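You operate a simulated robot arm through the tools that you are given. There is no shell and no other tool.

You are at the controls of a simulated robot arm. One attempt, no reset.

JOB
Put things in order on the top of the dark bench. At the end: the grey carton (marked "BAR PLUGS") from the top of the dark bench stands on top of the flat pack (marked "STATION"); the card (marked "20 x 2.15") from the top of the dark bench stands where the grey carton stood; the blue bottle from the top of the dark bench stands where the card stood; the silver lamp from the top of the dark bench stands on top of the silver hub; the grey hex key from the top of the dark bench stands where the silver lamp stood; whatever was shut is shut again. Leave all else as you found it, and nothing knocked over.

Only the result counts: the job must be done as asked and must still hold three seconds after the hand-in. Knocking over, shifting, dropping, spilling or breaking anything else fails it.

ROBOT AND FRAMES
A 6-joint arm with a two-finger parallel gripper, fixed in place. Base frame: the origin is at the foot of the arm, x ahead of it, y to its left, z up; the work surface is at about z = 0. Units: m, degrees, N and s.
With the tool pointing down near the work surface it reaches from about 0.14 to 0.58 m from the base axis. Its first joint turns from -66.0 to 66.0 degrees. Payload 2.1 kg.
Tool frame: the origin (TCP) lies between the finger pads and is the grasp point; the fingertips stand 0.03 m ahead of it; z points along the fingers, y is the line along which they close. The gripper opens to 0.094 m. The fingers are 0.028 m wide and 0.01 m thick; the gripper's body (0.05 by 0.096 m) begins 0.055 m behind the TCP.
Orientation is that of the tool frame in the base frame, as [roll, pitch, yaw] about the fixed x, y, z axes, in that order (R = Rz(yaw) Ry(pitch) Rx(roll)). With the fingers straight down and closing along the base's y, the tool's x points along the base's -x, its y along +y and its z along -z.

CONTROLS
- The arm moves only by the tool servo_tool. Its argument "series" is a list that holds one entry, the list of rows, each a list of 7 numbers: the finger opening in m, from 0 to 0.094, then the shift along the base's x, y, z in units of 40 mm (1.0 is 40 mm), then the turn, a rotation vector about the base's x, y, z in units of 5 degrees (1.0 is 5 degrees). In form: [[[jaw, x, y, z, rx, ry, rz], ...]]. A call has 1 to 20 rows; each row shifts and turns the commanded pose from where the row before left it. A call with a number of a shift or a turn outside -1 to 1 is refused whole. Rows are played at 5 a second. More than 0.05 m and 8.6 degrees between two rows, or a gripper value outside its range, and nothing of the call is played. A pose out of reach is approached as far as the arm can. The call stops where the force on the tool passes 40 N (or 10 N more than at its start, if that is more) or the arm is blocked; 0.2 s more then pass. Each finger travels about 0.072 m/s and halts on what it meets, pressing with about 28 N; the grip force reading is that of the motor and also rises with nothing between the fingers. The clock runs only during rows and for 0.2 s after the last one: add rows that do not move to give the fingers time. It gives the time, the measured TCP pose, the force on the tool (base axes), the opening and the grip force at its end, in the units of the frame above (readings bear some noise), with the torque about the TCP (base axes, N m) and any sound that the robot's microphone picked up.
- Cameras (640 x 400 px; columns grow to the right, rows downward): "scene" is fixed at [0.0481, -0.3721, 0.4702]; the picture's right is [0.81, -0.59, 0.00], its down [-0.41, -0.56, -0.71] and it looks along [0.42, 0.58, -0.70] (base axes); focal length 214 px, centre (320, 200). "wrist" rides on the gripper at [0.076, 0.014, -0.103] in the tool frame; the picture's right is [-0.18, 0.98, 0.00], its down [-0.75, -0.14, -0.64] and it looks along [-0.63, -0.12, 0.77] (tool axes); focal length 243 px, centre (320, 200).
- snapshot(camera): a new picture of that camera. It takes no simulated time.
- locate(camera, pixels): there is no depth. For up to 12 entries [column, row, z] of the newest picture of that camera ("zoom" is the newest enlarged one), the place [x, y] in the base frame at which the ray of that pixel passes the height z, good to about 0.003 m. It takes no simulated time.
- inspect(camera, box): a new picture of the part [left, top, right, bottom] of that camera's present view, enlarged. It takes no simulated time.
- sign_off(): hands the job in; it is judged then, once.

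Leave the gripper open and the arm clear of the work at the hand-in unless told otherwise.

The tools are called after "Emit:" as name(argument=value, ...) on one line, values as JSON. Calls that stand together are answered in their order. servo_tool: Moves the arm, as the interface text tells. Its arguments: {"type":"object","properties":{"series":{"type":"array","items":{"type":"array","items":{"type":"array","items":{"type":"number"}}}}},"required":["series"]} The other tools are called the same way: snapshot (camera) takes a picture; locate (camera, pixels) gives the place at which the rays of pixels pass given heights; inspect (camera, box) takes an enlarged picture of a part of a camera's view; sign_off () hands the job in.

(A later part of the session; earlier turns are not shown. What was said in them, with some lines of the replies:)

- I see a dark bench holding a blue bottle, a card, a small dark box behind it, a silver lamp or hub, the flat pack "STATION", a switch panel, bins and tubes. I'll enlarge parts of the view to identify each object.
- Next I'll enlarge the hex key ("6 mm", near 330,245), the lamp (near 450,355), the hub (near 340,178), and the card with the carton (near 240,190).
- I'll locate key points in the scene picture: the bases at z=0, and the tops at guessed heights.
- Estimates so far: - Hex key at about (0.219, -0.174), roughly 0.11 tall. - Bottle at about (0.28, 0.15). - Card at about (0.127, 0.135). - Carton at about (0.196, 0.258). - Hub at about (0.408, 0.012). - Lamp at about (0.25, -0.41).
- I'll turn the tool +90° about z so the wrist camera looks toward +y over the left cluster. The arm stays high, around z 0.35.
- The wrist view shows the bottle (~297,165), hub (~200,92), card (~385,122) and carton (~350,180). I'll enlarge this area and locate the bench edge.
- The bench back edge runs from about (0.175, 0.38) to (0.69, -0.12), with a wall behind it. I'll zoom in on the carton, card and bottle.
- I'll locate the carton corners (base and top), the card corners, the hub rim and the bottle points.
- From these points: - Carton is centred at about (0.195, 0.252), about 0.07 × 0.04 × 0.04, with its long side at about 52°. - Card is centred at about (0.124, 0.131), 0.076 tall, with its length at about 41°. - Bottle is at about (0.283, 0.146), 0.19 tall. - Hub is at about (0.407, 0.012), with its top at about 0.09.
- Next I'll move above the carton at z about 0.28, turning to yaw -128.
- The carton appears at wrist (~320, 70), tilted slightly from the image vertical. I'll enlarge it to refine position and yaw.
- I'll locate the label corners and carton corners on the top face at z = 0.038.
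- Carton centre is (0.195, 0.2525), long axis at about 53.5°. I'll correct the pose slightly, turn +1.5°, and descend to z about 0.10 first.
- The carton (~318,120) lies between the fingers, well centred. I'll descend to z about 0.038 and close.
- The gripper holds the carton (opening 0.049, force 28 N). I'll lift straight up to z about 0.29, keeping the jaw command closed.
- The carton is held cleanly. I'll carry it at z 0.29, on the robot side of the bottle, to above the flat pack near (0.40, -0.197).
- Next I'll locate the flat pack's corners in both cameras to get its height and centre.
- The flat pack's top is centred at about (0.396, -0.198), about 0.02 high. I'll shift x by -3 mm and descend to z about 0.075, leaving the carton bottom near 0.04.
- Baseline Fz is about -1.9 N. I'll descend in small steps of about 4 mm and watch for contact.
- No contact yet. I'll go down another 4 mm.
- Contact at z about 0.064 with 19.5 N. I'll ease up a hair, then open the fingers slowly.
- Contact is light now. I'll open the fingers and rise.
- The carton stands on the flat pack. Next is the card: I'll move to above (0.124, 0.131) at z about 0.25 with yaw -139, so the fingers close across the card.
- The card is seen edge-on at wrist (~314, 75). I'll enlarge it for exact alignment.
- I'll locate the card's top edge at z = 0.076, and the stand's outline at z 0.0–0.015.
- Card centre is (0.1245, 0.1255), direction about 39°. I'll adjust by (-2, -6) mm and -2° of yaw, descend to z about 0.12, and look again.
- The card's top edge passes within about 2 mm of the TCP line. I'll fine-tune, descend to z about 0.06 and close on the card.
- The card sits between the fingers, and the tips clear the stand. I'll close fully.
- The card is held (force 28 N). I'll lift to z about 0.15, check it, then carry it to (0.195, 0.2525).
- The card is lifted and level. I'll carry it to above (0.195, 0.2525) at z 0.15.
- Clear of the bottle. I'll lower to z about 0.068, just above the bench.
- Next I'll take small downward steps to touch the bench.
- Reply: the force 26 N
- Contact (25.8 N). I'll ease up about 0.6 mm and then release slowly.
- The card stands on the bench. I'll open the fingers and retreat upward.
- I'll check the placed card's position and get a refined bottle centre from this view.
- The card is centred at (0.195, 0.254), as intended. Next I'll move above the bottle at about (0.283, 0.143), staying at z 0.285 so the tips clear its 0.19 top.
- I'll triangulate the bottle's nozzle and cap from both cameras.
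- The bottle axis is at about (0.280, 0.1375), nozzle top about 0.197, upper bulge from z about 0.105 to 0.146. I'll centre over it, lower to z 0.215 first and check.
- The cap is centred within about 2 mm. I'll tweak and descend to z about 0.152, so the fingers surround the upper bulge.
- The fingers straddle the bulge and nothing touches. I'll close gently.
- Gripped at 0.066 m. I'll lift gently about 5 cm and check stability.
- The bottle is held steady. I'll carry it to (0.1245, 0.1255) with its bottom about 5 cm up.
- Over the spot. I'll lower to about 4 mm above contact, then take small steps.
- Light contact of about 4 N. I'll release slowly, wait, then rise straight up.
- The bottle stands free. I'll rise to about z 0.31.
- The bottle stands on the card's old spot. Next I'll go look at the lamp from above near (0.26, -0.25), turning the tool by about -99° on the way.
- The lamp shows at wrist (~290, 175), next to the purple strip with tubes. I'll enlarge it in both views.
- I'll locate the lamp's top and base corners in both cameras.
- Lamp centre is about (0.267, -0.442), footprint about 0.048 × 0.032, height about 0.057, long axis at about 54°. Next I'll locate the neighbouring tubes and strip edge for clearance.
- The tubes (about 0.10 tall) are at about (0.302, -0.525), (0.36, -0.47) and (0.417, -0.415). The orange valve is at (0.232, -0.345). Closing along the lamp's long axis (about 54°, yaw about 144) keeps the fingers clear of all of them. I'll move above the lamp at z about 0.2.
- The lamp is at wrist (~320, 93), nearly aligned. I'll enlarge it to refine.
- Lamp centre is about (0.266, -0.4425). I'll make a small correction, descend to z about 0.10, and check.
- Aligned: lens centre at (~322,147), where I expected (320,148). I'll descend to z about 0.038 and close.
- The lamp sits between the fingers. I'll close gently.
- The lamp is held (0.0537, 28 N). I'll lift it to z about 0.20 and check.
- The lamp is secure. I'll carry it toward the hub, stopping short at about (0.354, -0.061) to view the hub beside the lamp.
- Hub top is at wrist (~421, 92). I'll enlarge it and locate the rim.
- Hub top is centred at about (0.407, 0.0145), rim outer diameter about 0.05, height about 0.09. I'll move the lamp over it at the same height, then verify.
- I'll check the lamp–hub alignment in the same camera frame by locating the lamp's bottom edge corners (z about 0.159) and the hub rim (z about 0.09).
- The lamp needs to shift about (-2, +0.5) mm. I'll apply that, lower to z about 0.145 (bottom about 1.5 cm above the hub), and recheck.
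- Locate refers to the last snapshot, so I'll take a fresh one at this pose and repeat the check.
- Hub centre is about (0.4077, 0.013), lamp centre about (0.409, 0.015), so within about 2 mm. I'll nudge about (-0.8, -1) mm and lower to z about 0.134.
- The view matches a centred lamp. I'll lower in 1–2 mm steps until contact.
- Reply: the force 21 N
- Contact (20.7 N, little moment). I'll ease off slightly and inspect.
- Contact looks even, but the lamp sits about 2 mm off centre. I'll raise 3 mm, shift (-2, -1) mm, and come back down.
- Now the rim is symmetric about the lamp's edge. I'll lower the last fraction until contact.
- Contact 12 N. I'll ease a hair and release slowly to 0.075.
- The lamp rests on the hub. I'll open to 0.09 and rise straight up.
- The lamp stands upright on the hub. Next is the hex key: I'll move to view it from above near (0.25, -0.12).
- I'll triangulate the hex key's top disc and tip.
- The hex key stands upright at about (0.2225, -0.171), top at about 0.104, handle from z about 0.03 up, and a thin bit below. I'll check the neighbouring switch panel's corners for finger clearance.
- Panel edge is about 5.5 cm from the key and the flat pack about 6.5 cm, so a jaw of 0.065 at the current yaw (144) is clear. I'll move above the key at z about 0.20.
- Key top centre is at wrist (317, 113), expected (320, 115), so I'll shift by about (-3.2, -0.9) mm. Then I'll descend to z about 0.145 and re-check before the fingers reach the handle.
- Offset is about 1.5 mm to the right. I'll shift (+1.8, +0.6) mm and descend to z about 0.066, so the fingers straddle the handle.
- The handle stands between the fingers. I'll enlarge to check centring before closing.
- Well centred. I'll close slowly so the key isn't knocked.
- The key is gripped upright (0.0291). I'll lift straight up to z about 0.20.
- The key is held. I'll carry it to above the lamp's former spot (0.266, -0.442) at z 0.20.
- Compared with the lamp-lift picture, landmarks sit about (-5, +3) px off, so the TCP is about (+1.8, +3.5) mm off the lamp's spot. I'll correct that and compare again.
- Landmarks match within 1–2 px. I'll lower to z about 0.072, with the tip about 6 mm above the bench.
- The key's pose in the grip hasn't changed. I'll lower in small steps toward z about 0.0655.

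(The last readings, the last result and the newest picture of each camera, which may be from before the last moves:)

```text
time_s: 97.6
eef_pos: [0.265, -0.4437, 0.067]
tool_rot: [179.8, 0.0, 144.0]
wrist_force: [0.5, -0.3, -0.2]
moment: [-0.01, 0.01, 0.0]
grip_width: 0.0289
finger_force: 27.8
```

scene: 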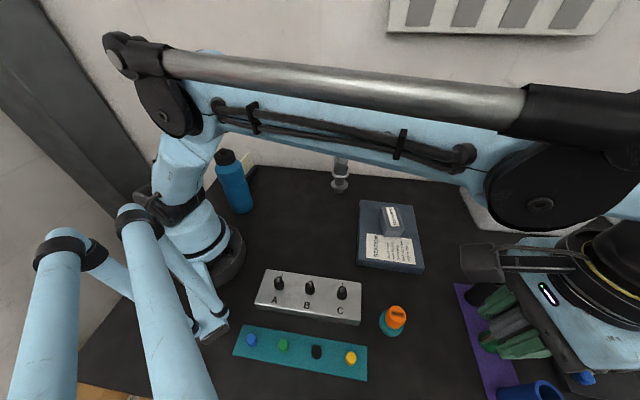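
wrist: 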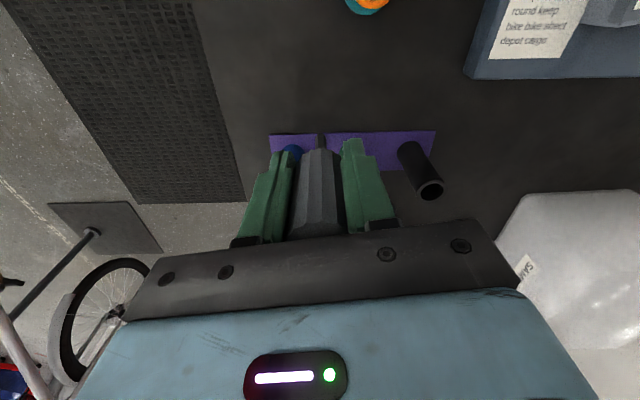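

Emit:
servo_tool(series=[[[0.015, 0, 0, -0.02, 0, 0, 0], [0.015, 0, 0, 0, 0, 0, 0]]])

```text
time_s: 98.2
eef_pos: [0.2647, -0.4439, 0.0659]
tool_rot: [179.9, 0.1, 144.0]
wrist_force: [0.2, -0.4, -0.7]
moment: [0.01, -0.01, -0.04]
grip_width: 0.029
finger_force: 27.8
```

Emit:
servo_tool(series=[[[0.015, 0, 0, -0.015, 0, 0, 0], [0.015, 0, 0, 0, 0, 0, 0]]])

```text
time_s: 98.8
eef_pos: [0.2655, -0.4447, 0.0658]
tool_rot: [179.9, 0.1, 144.0]
wrist_force: [-0.7, 0.9, 1.7]
moment: [0.02, 0.05, -0.02]
grip_width: 0.0289
finger_force: 27.6
```

Emit:
servo_tool(series=[[[0.015, 0, 0, -0.007, 0, 0, 0], [0.015, 0, 0, 0, 0, 0, 0]]])

```text
time_s: 99.4
eef_pos: [0.2662, -0.4441, 0.0655]
tool_rot: [179.9, 0.2, 143.9]
wrist_force: [-3.1, 0.7, 6.5]
moment: [0.02, 0.16, 0.01]
grip_width: 0.029
finger_force: 27.7
```

Light contact (6.5 N). I'll ease 0.2 mm and release very gently.

Emit:
servo_tool(series=[[[0.015, 0, 0, 0.005, 0, 0, 0], [0.015, 0, 0, 0, 0, 0, 0]]])

```text
time_s: 100.0
eef_pos: [0.2658, -0.4454, 0.0675]
tool_rot: [179.9, 0.1, 144.0]
wrist_force: [0.4, -0.7, 0.0]
moment: [-0.01, 0.0, 0.02]
grip_width: 0.0289
finger_force: 27.9
```

Emit:
servo_tool(series=[[[0.024, 0, 0, 0, 0, 0, 0], [0.028, 0, 0, 0, 0, 0, 0], [0.0295, 0, 0, 0, 0, 0, 0], [0.0305, 0, 0, 0, 0, 0, 0], [0.0315, 0, 0, 0, 0, 0, 0], [0.0325, 0, 0, 0, 0, 0, 0], [0.034, 0, 0, 0, 0, 0, 0], [0.036, 0, 0, 0, 0, 0, 0], [0.036, 0, 0, 0, 0, 0, 0]]])

Emit:
inspect(camera="wrist", box=[240, 120, 420, 250])

```text
time_s: 102.0
eef_pos: [0.2668, -0.4447, 0.0657]
tool_rot: [179.9, 0.1, 144.1]
wrist_force: [-0.4, -0.4, -0.1]
moment: [0.0, -0.03, 0.0]
grip_width: 0.0358
finger_force: 0.0
```

```text
3.08 times, centred on (330, 185) of wrist
```

zoom: 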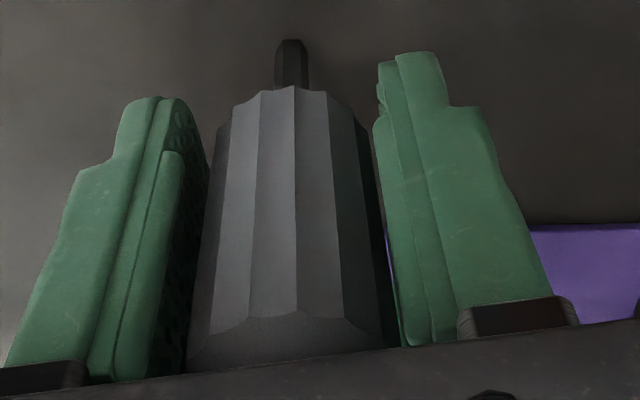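

The key stands upright between the slightly opened fingers. I'll wait a moment and check that it stays.

Emit:
servo_tool(series=[[[0.038, 0, 0, 0, 0, 0, 0], [0.038, 0, 0, 0, 0, 0, 0], [0.038, 0, 0, 0, 0, 0, 0], [0.038, 0, 0, 0, 0, 0, 0], [0.038, 0, 0, 0, 0, 0, 0], [0.038, 0, 0, 0, 0, 0, 0]]])

Emit:
inspect(camera="wrist", box=[240, 120, 420, 250])

```text
time_s: 103.4
eef_pos: [0.2655, -0.4449, 0.0664]
tool_rot: [179.9, 0.1, 144.0]
wrist_force: [-0.8, 0.5, -0.5]
moment: [0.04, -0.02, 0.0]
grip_width: 0.0381
finger_force: 0.1
```

```text
3.08 times, centred on (330, 185) of wrist
```

zoom: 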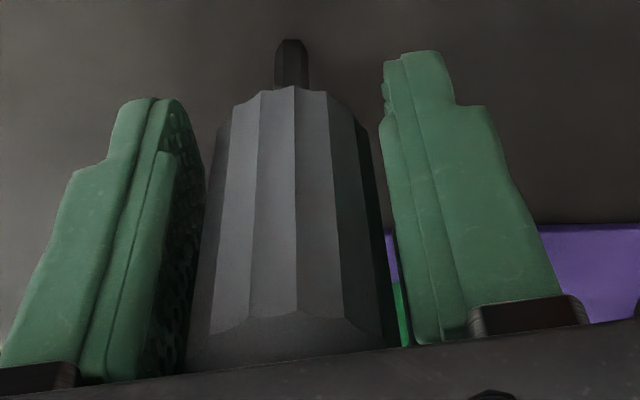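

It stands on its own. I'll open to 0.07 and then rise slowly, straight up.

Emit:
servo_tool(series=[[[0.044, 0, 0, 0, 0, 0, 0], [0.052, 0, 0, 0, 0, 0, 0], [0.06, 0, 0, 0, 0, 0, 0], [0.07, 0, 0, 0, 0, 0, 0], [0.07, 0, 0, 0, 0, 0, 0], [0.07, 0, 0, 0.15, 0, 0, 0], [0.07, 0, 0, 0.3, 0, 0, 0], [0.07, 0, 0, 0.4, 0, 0, 0], [0.07, 0, 0, 0.5, 0, 0, 0], [0.07, 0, 0, 0.6, 0, 0, 0], [0.07, 0, 0, 0.7, 0, 0, 0], [0.07, 0, 0, 0.7, 0, 0, 0], [0.07, 0, 0, 0, 0, 0, 0]]])

Emit:
snapshot(camera="wrist")

Emit:
snapshot(camera="scene")

```text
time_s: 106.2
eef_pos: [0.2661, -0.4449, 0.2028]
tool_rot: [179.9, 0.1, 144.1]
wrist_force: [0.2, -0.3, 0.5]
moment: [0.02, 0.04, -0.01]
grip_width: 0.0703
finger_force: 0.1
```

```text
taken
```

wrist: 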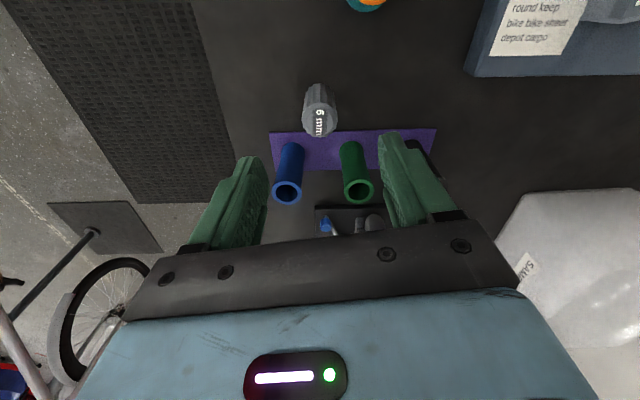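

```text
taken
```

scene: 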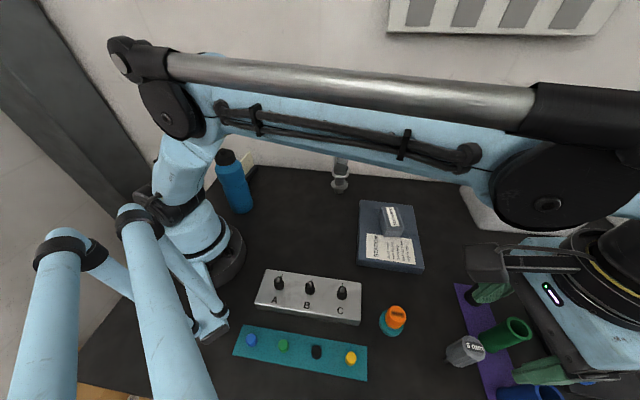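

The hex key stands at the lamp's former spot. I'll rise further and move the arm back toward its start position, clear of everything, with the gripper open.

Emit:
servo_tool(series=[[[0.094, 0, 0, 0.8, 0, 0, 0], [0.094, 0, 0, 0.9, 0, 0, 0], [0.094, 0, 0, 0.9, 0, 0, 0], [0.094, 0.05, 0.6, 0.1, 0, 0, 0.5], [0.094, 0.05, 0.9, 0.1, 0, 0, 0.5], [0.094, 0.05, 0.9, 0.1, 0, 0, 0.5], [0.094, 0.05, 0.9, 0.1, 0, 0, 0.5], [0.094, 0.05, 0.9, 0.1, 0, 0, 0.5], [0.094, 0.05, 0.9, 0.1, 0, 0, 0.5], [0.094, 0.05, 0.9, 0.1, 0, 0, 0.5], [0.094, 0.05, 0.9, 0.1, 0, 0, 0.5], [0.094, 0.05, 0.9, 0.1, 0, 0, 0.5], [0.094, 0.05, 0.9, 0.1, 0, 0, 0.5], [0.094, 0.05, 0.9, 0.1, 0, 0, 0.5], [0.094, 0.05, 0.9, 0.1, 0, 0, 0.5], [0.094, 0, 0.6, 0, 0, 0, 0.5], [0.094, 0, 0, 0, 0, 0, 0.5], [0.094, 0, 0, 0, 0, 0, 0]]])

Emit:
snapshot(camera="scene")

Emit:
snapshot(camera="wrist")

```text
time_s: 110.0
eef_pos: [0.2871, -0.0032, 0.3284]
tool_rot: [180.0, 0.1, 179.2]
wrist_force: [-1.2, 0.6, -0.4]
moment: [0.0, -0.02, -0.01]
grip_width: 0.0938
finger_force: 0.1
out of reach, approached as far as the arm can: row 3
```

```text
taken
```

scene: 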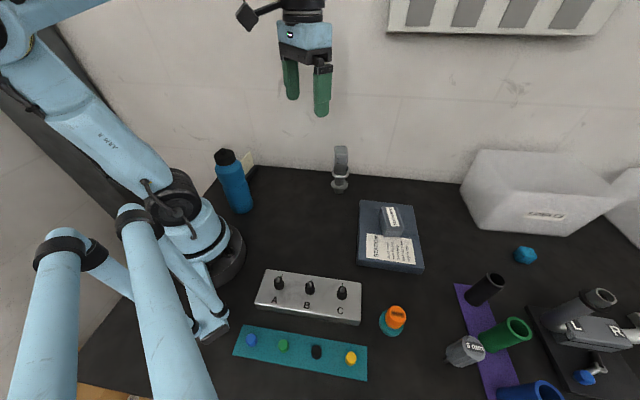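

```text
taken
```

wrist: 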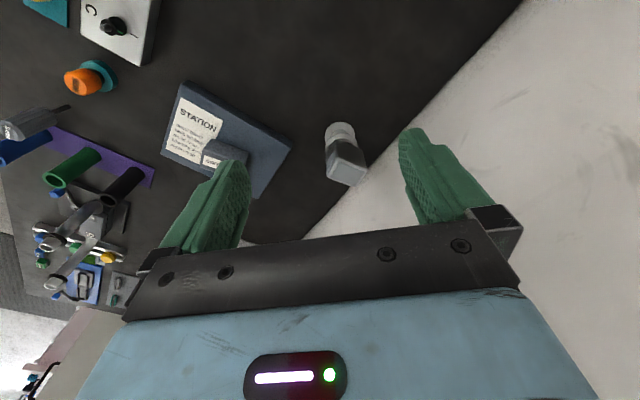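

I'll inspect each placed object before handing in.

Emit:
inspect(camera="scene", box=[190, 130, 290, 230])

Emit:
inspect(camera="scene", box=[310, 135, 430, 285])

Emit:
inspect(camera="scene", box=[420, 310, 520, 400])

Emit:
locate(camera="scene", pixels=[[465.5, 350, 0.1], [465.5, 350, 0.104], [446, 358, 0], [240, 213, 0], [223.5, 152, 0.19]])

```text
4.00 times, centred on (240, 180) of scene
```

zoom: 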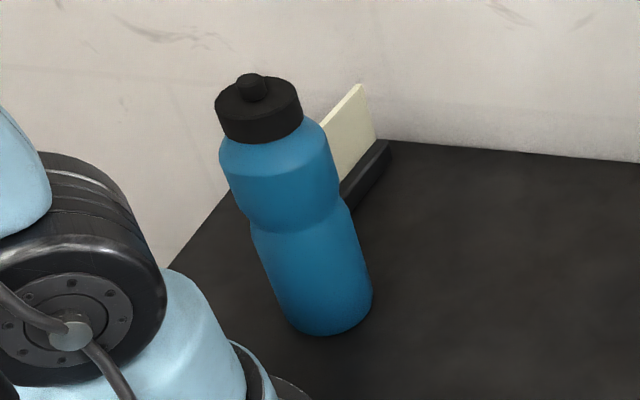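

```text
2.67 times, centred on (370, 210) of scene
```

zoom: 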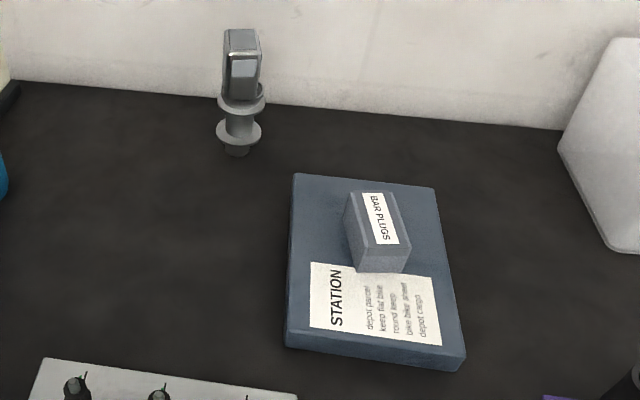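

```text
4.44 times, centred on (470, 355) of scene
```

zoom: 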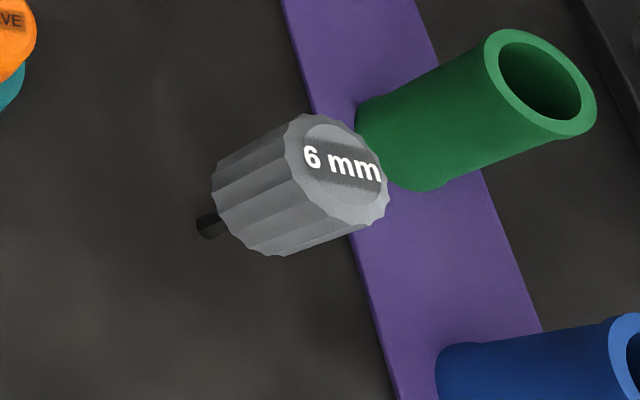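

```text
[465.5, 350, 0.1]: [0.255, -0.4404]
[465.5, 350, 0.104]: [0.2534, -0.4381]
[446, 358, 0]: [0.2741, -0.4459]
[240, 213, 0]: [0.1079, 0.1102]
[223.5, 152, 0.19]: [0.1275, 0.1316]
```

Emit:
locate(camera="scene", pixels=[[444.5, 361.3, 0], [473.4, 348.7, 0.104], [242, 206.2, 0], [223, 153.5, 0.197], [242.5, 213.7, 0]])

Emit:
snapshot(camera="wrist")

```text
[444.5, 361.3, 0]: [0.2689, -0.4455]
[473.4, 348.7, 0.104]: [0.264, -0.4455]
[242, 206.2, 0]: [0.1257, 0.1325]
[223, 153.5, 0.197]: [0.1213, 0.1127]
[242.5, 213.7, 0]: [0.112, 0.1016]
```

```text
taken
```

wrist: 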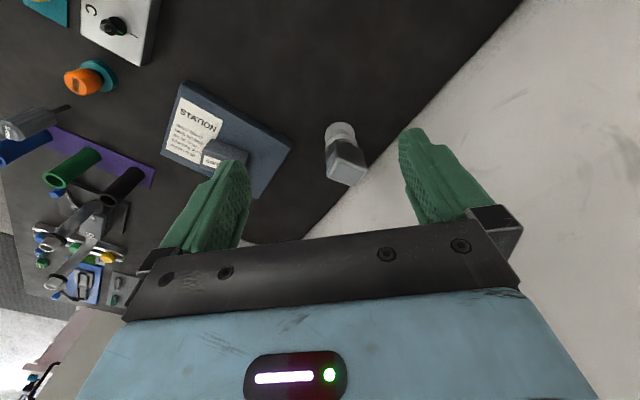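

Everything is in place and standing:
- Carton on the flat pack.
- Card at about (0.195, 0.254), the carton's old spot.
- Bottle at about (0.125, 0.127), the card's old spot.
- Lamp upright on the hub.
- Hex key upright at about (0.266, -0.445), the lamp's old spot.

I opened nothing, the gripper is open and the arm is clear. Handing in.

Emit:
sign_off()

```text
The job is handed in.
```

I finished all five moves and handed the job in; the result of the judging isn't back yet. In the last pictures everything stood upright and nothing else on the bench looked moved. Positions below are camera estimates, good to about 3 mm.

| Object | Where it stands now | Position (x, y) |
|---|---|---|
| Grey carton "BAR PLUGS" | on top of the flat pack "STATION", near its centre | about (0.397, -0.199) |
| Card "20 x 2.15" | the carton's old spot | about (0.195, 0.254), within 2 mm |
| Blue bottle | the card's old spot | about (0.125, 0.127), within 2 mm |
| Silver lamp | upright on top of the silver hub, centred within a few mm | about (0.405, 0.013) |
| Grey hex key | the lamp's old spot | about (0.266, -0.445), about 3 mm off |

The hex key balances on its thin bit, as it did at the start. It stayed upright after I let go and moved the arm away.

Nothing was opened, so nothing had to be shut again. The gripper is open, and the arm is raised clear of the bench near its starting pose.
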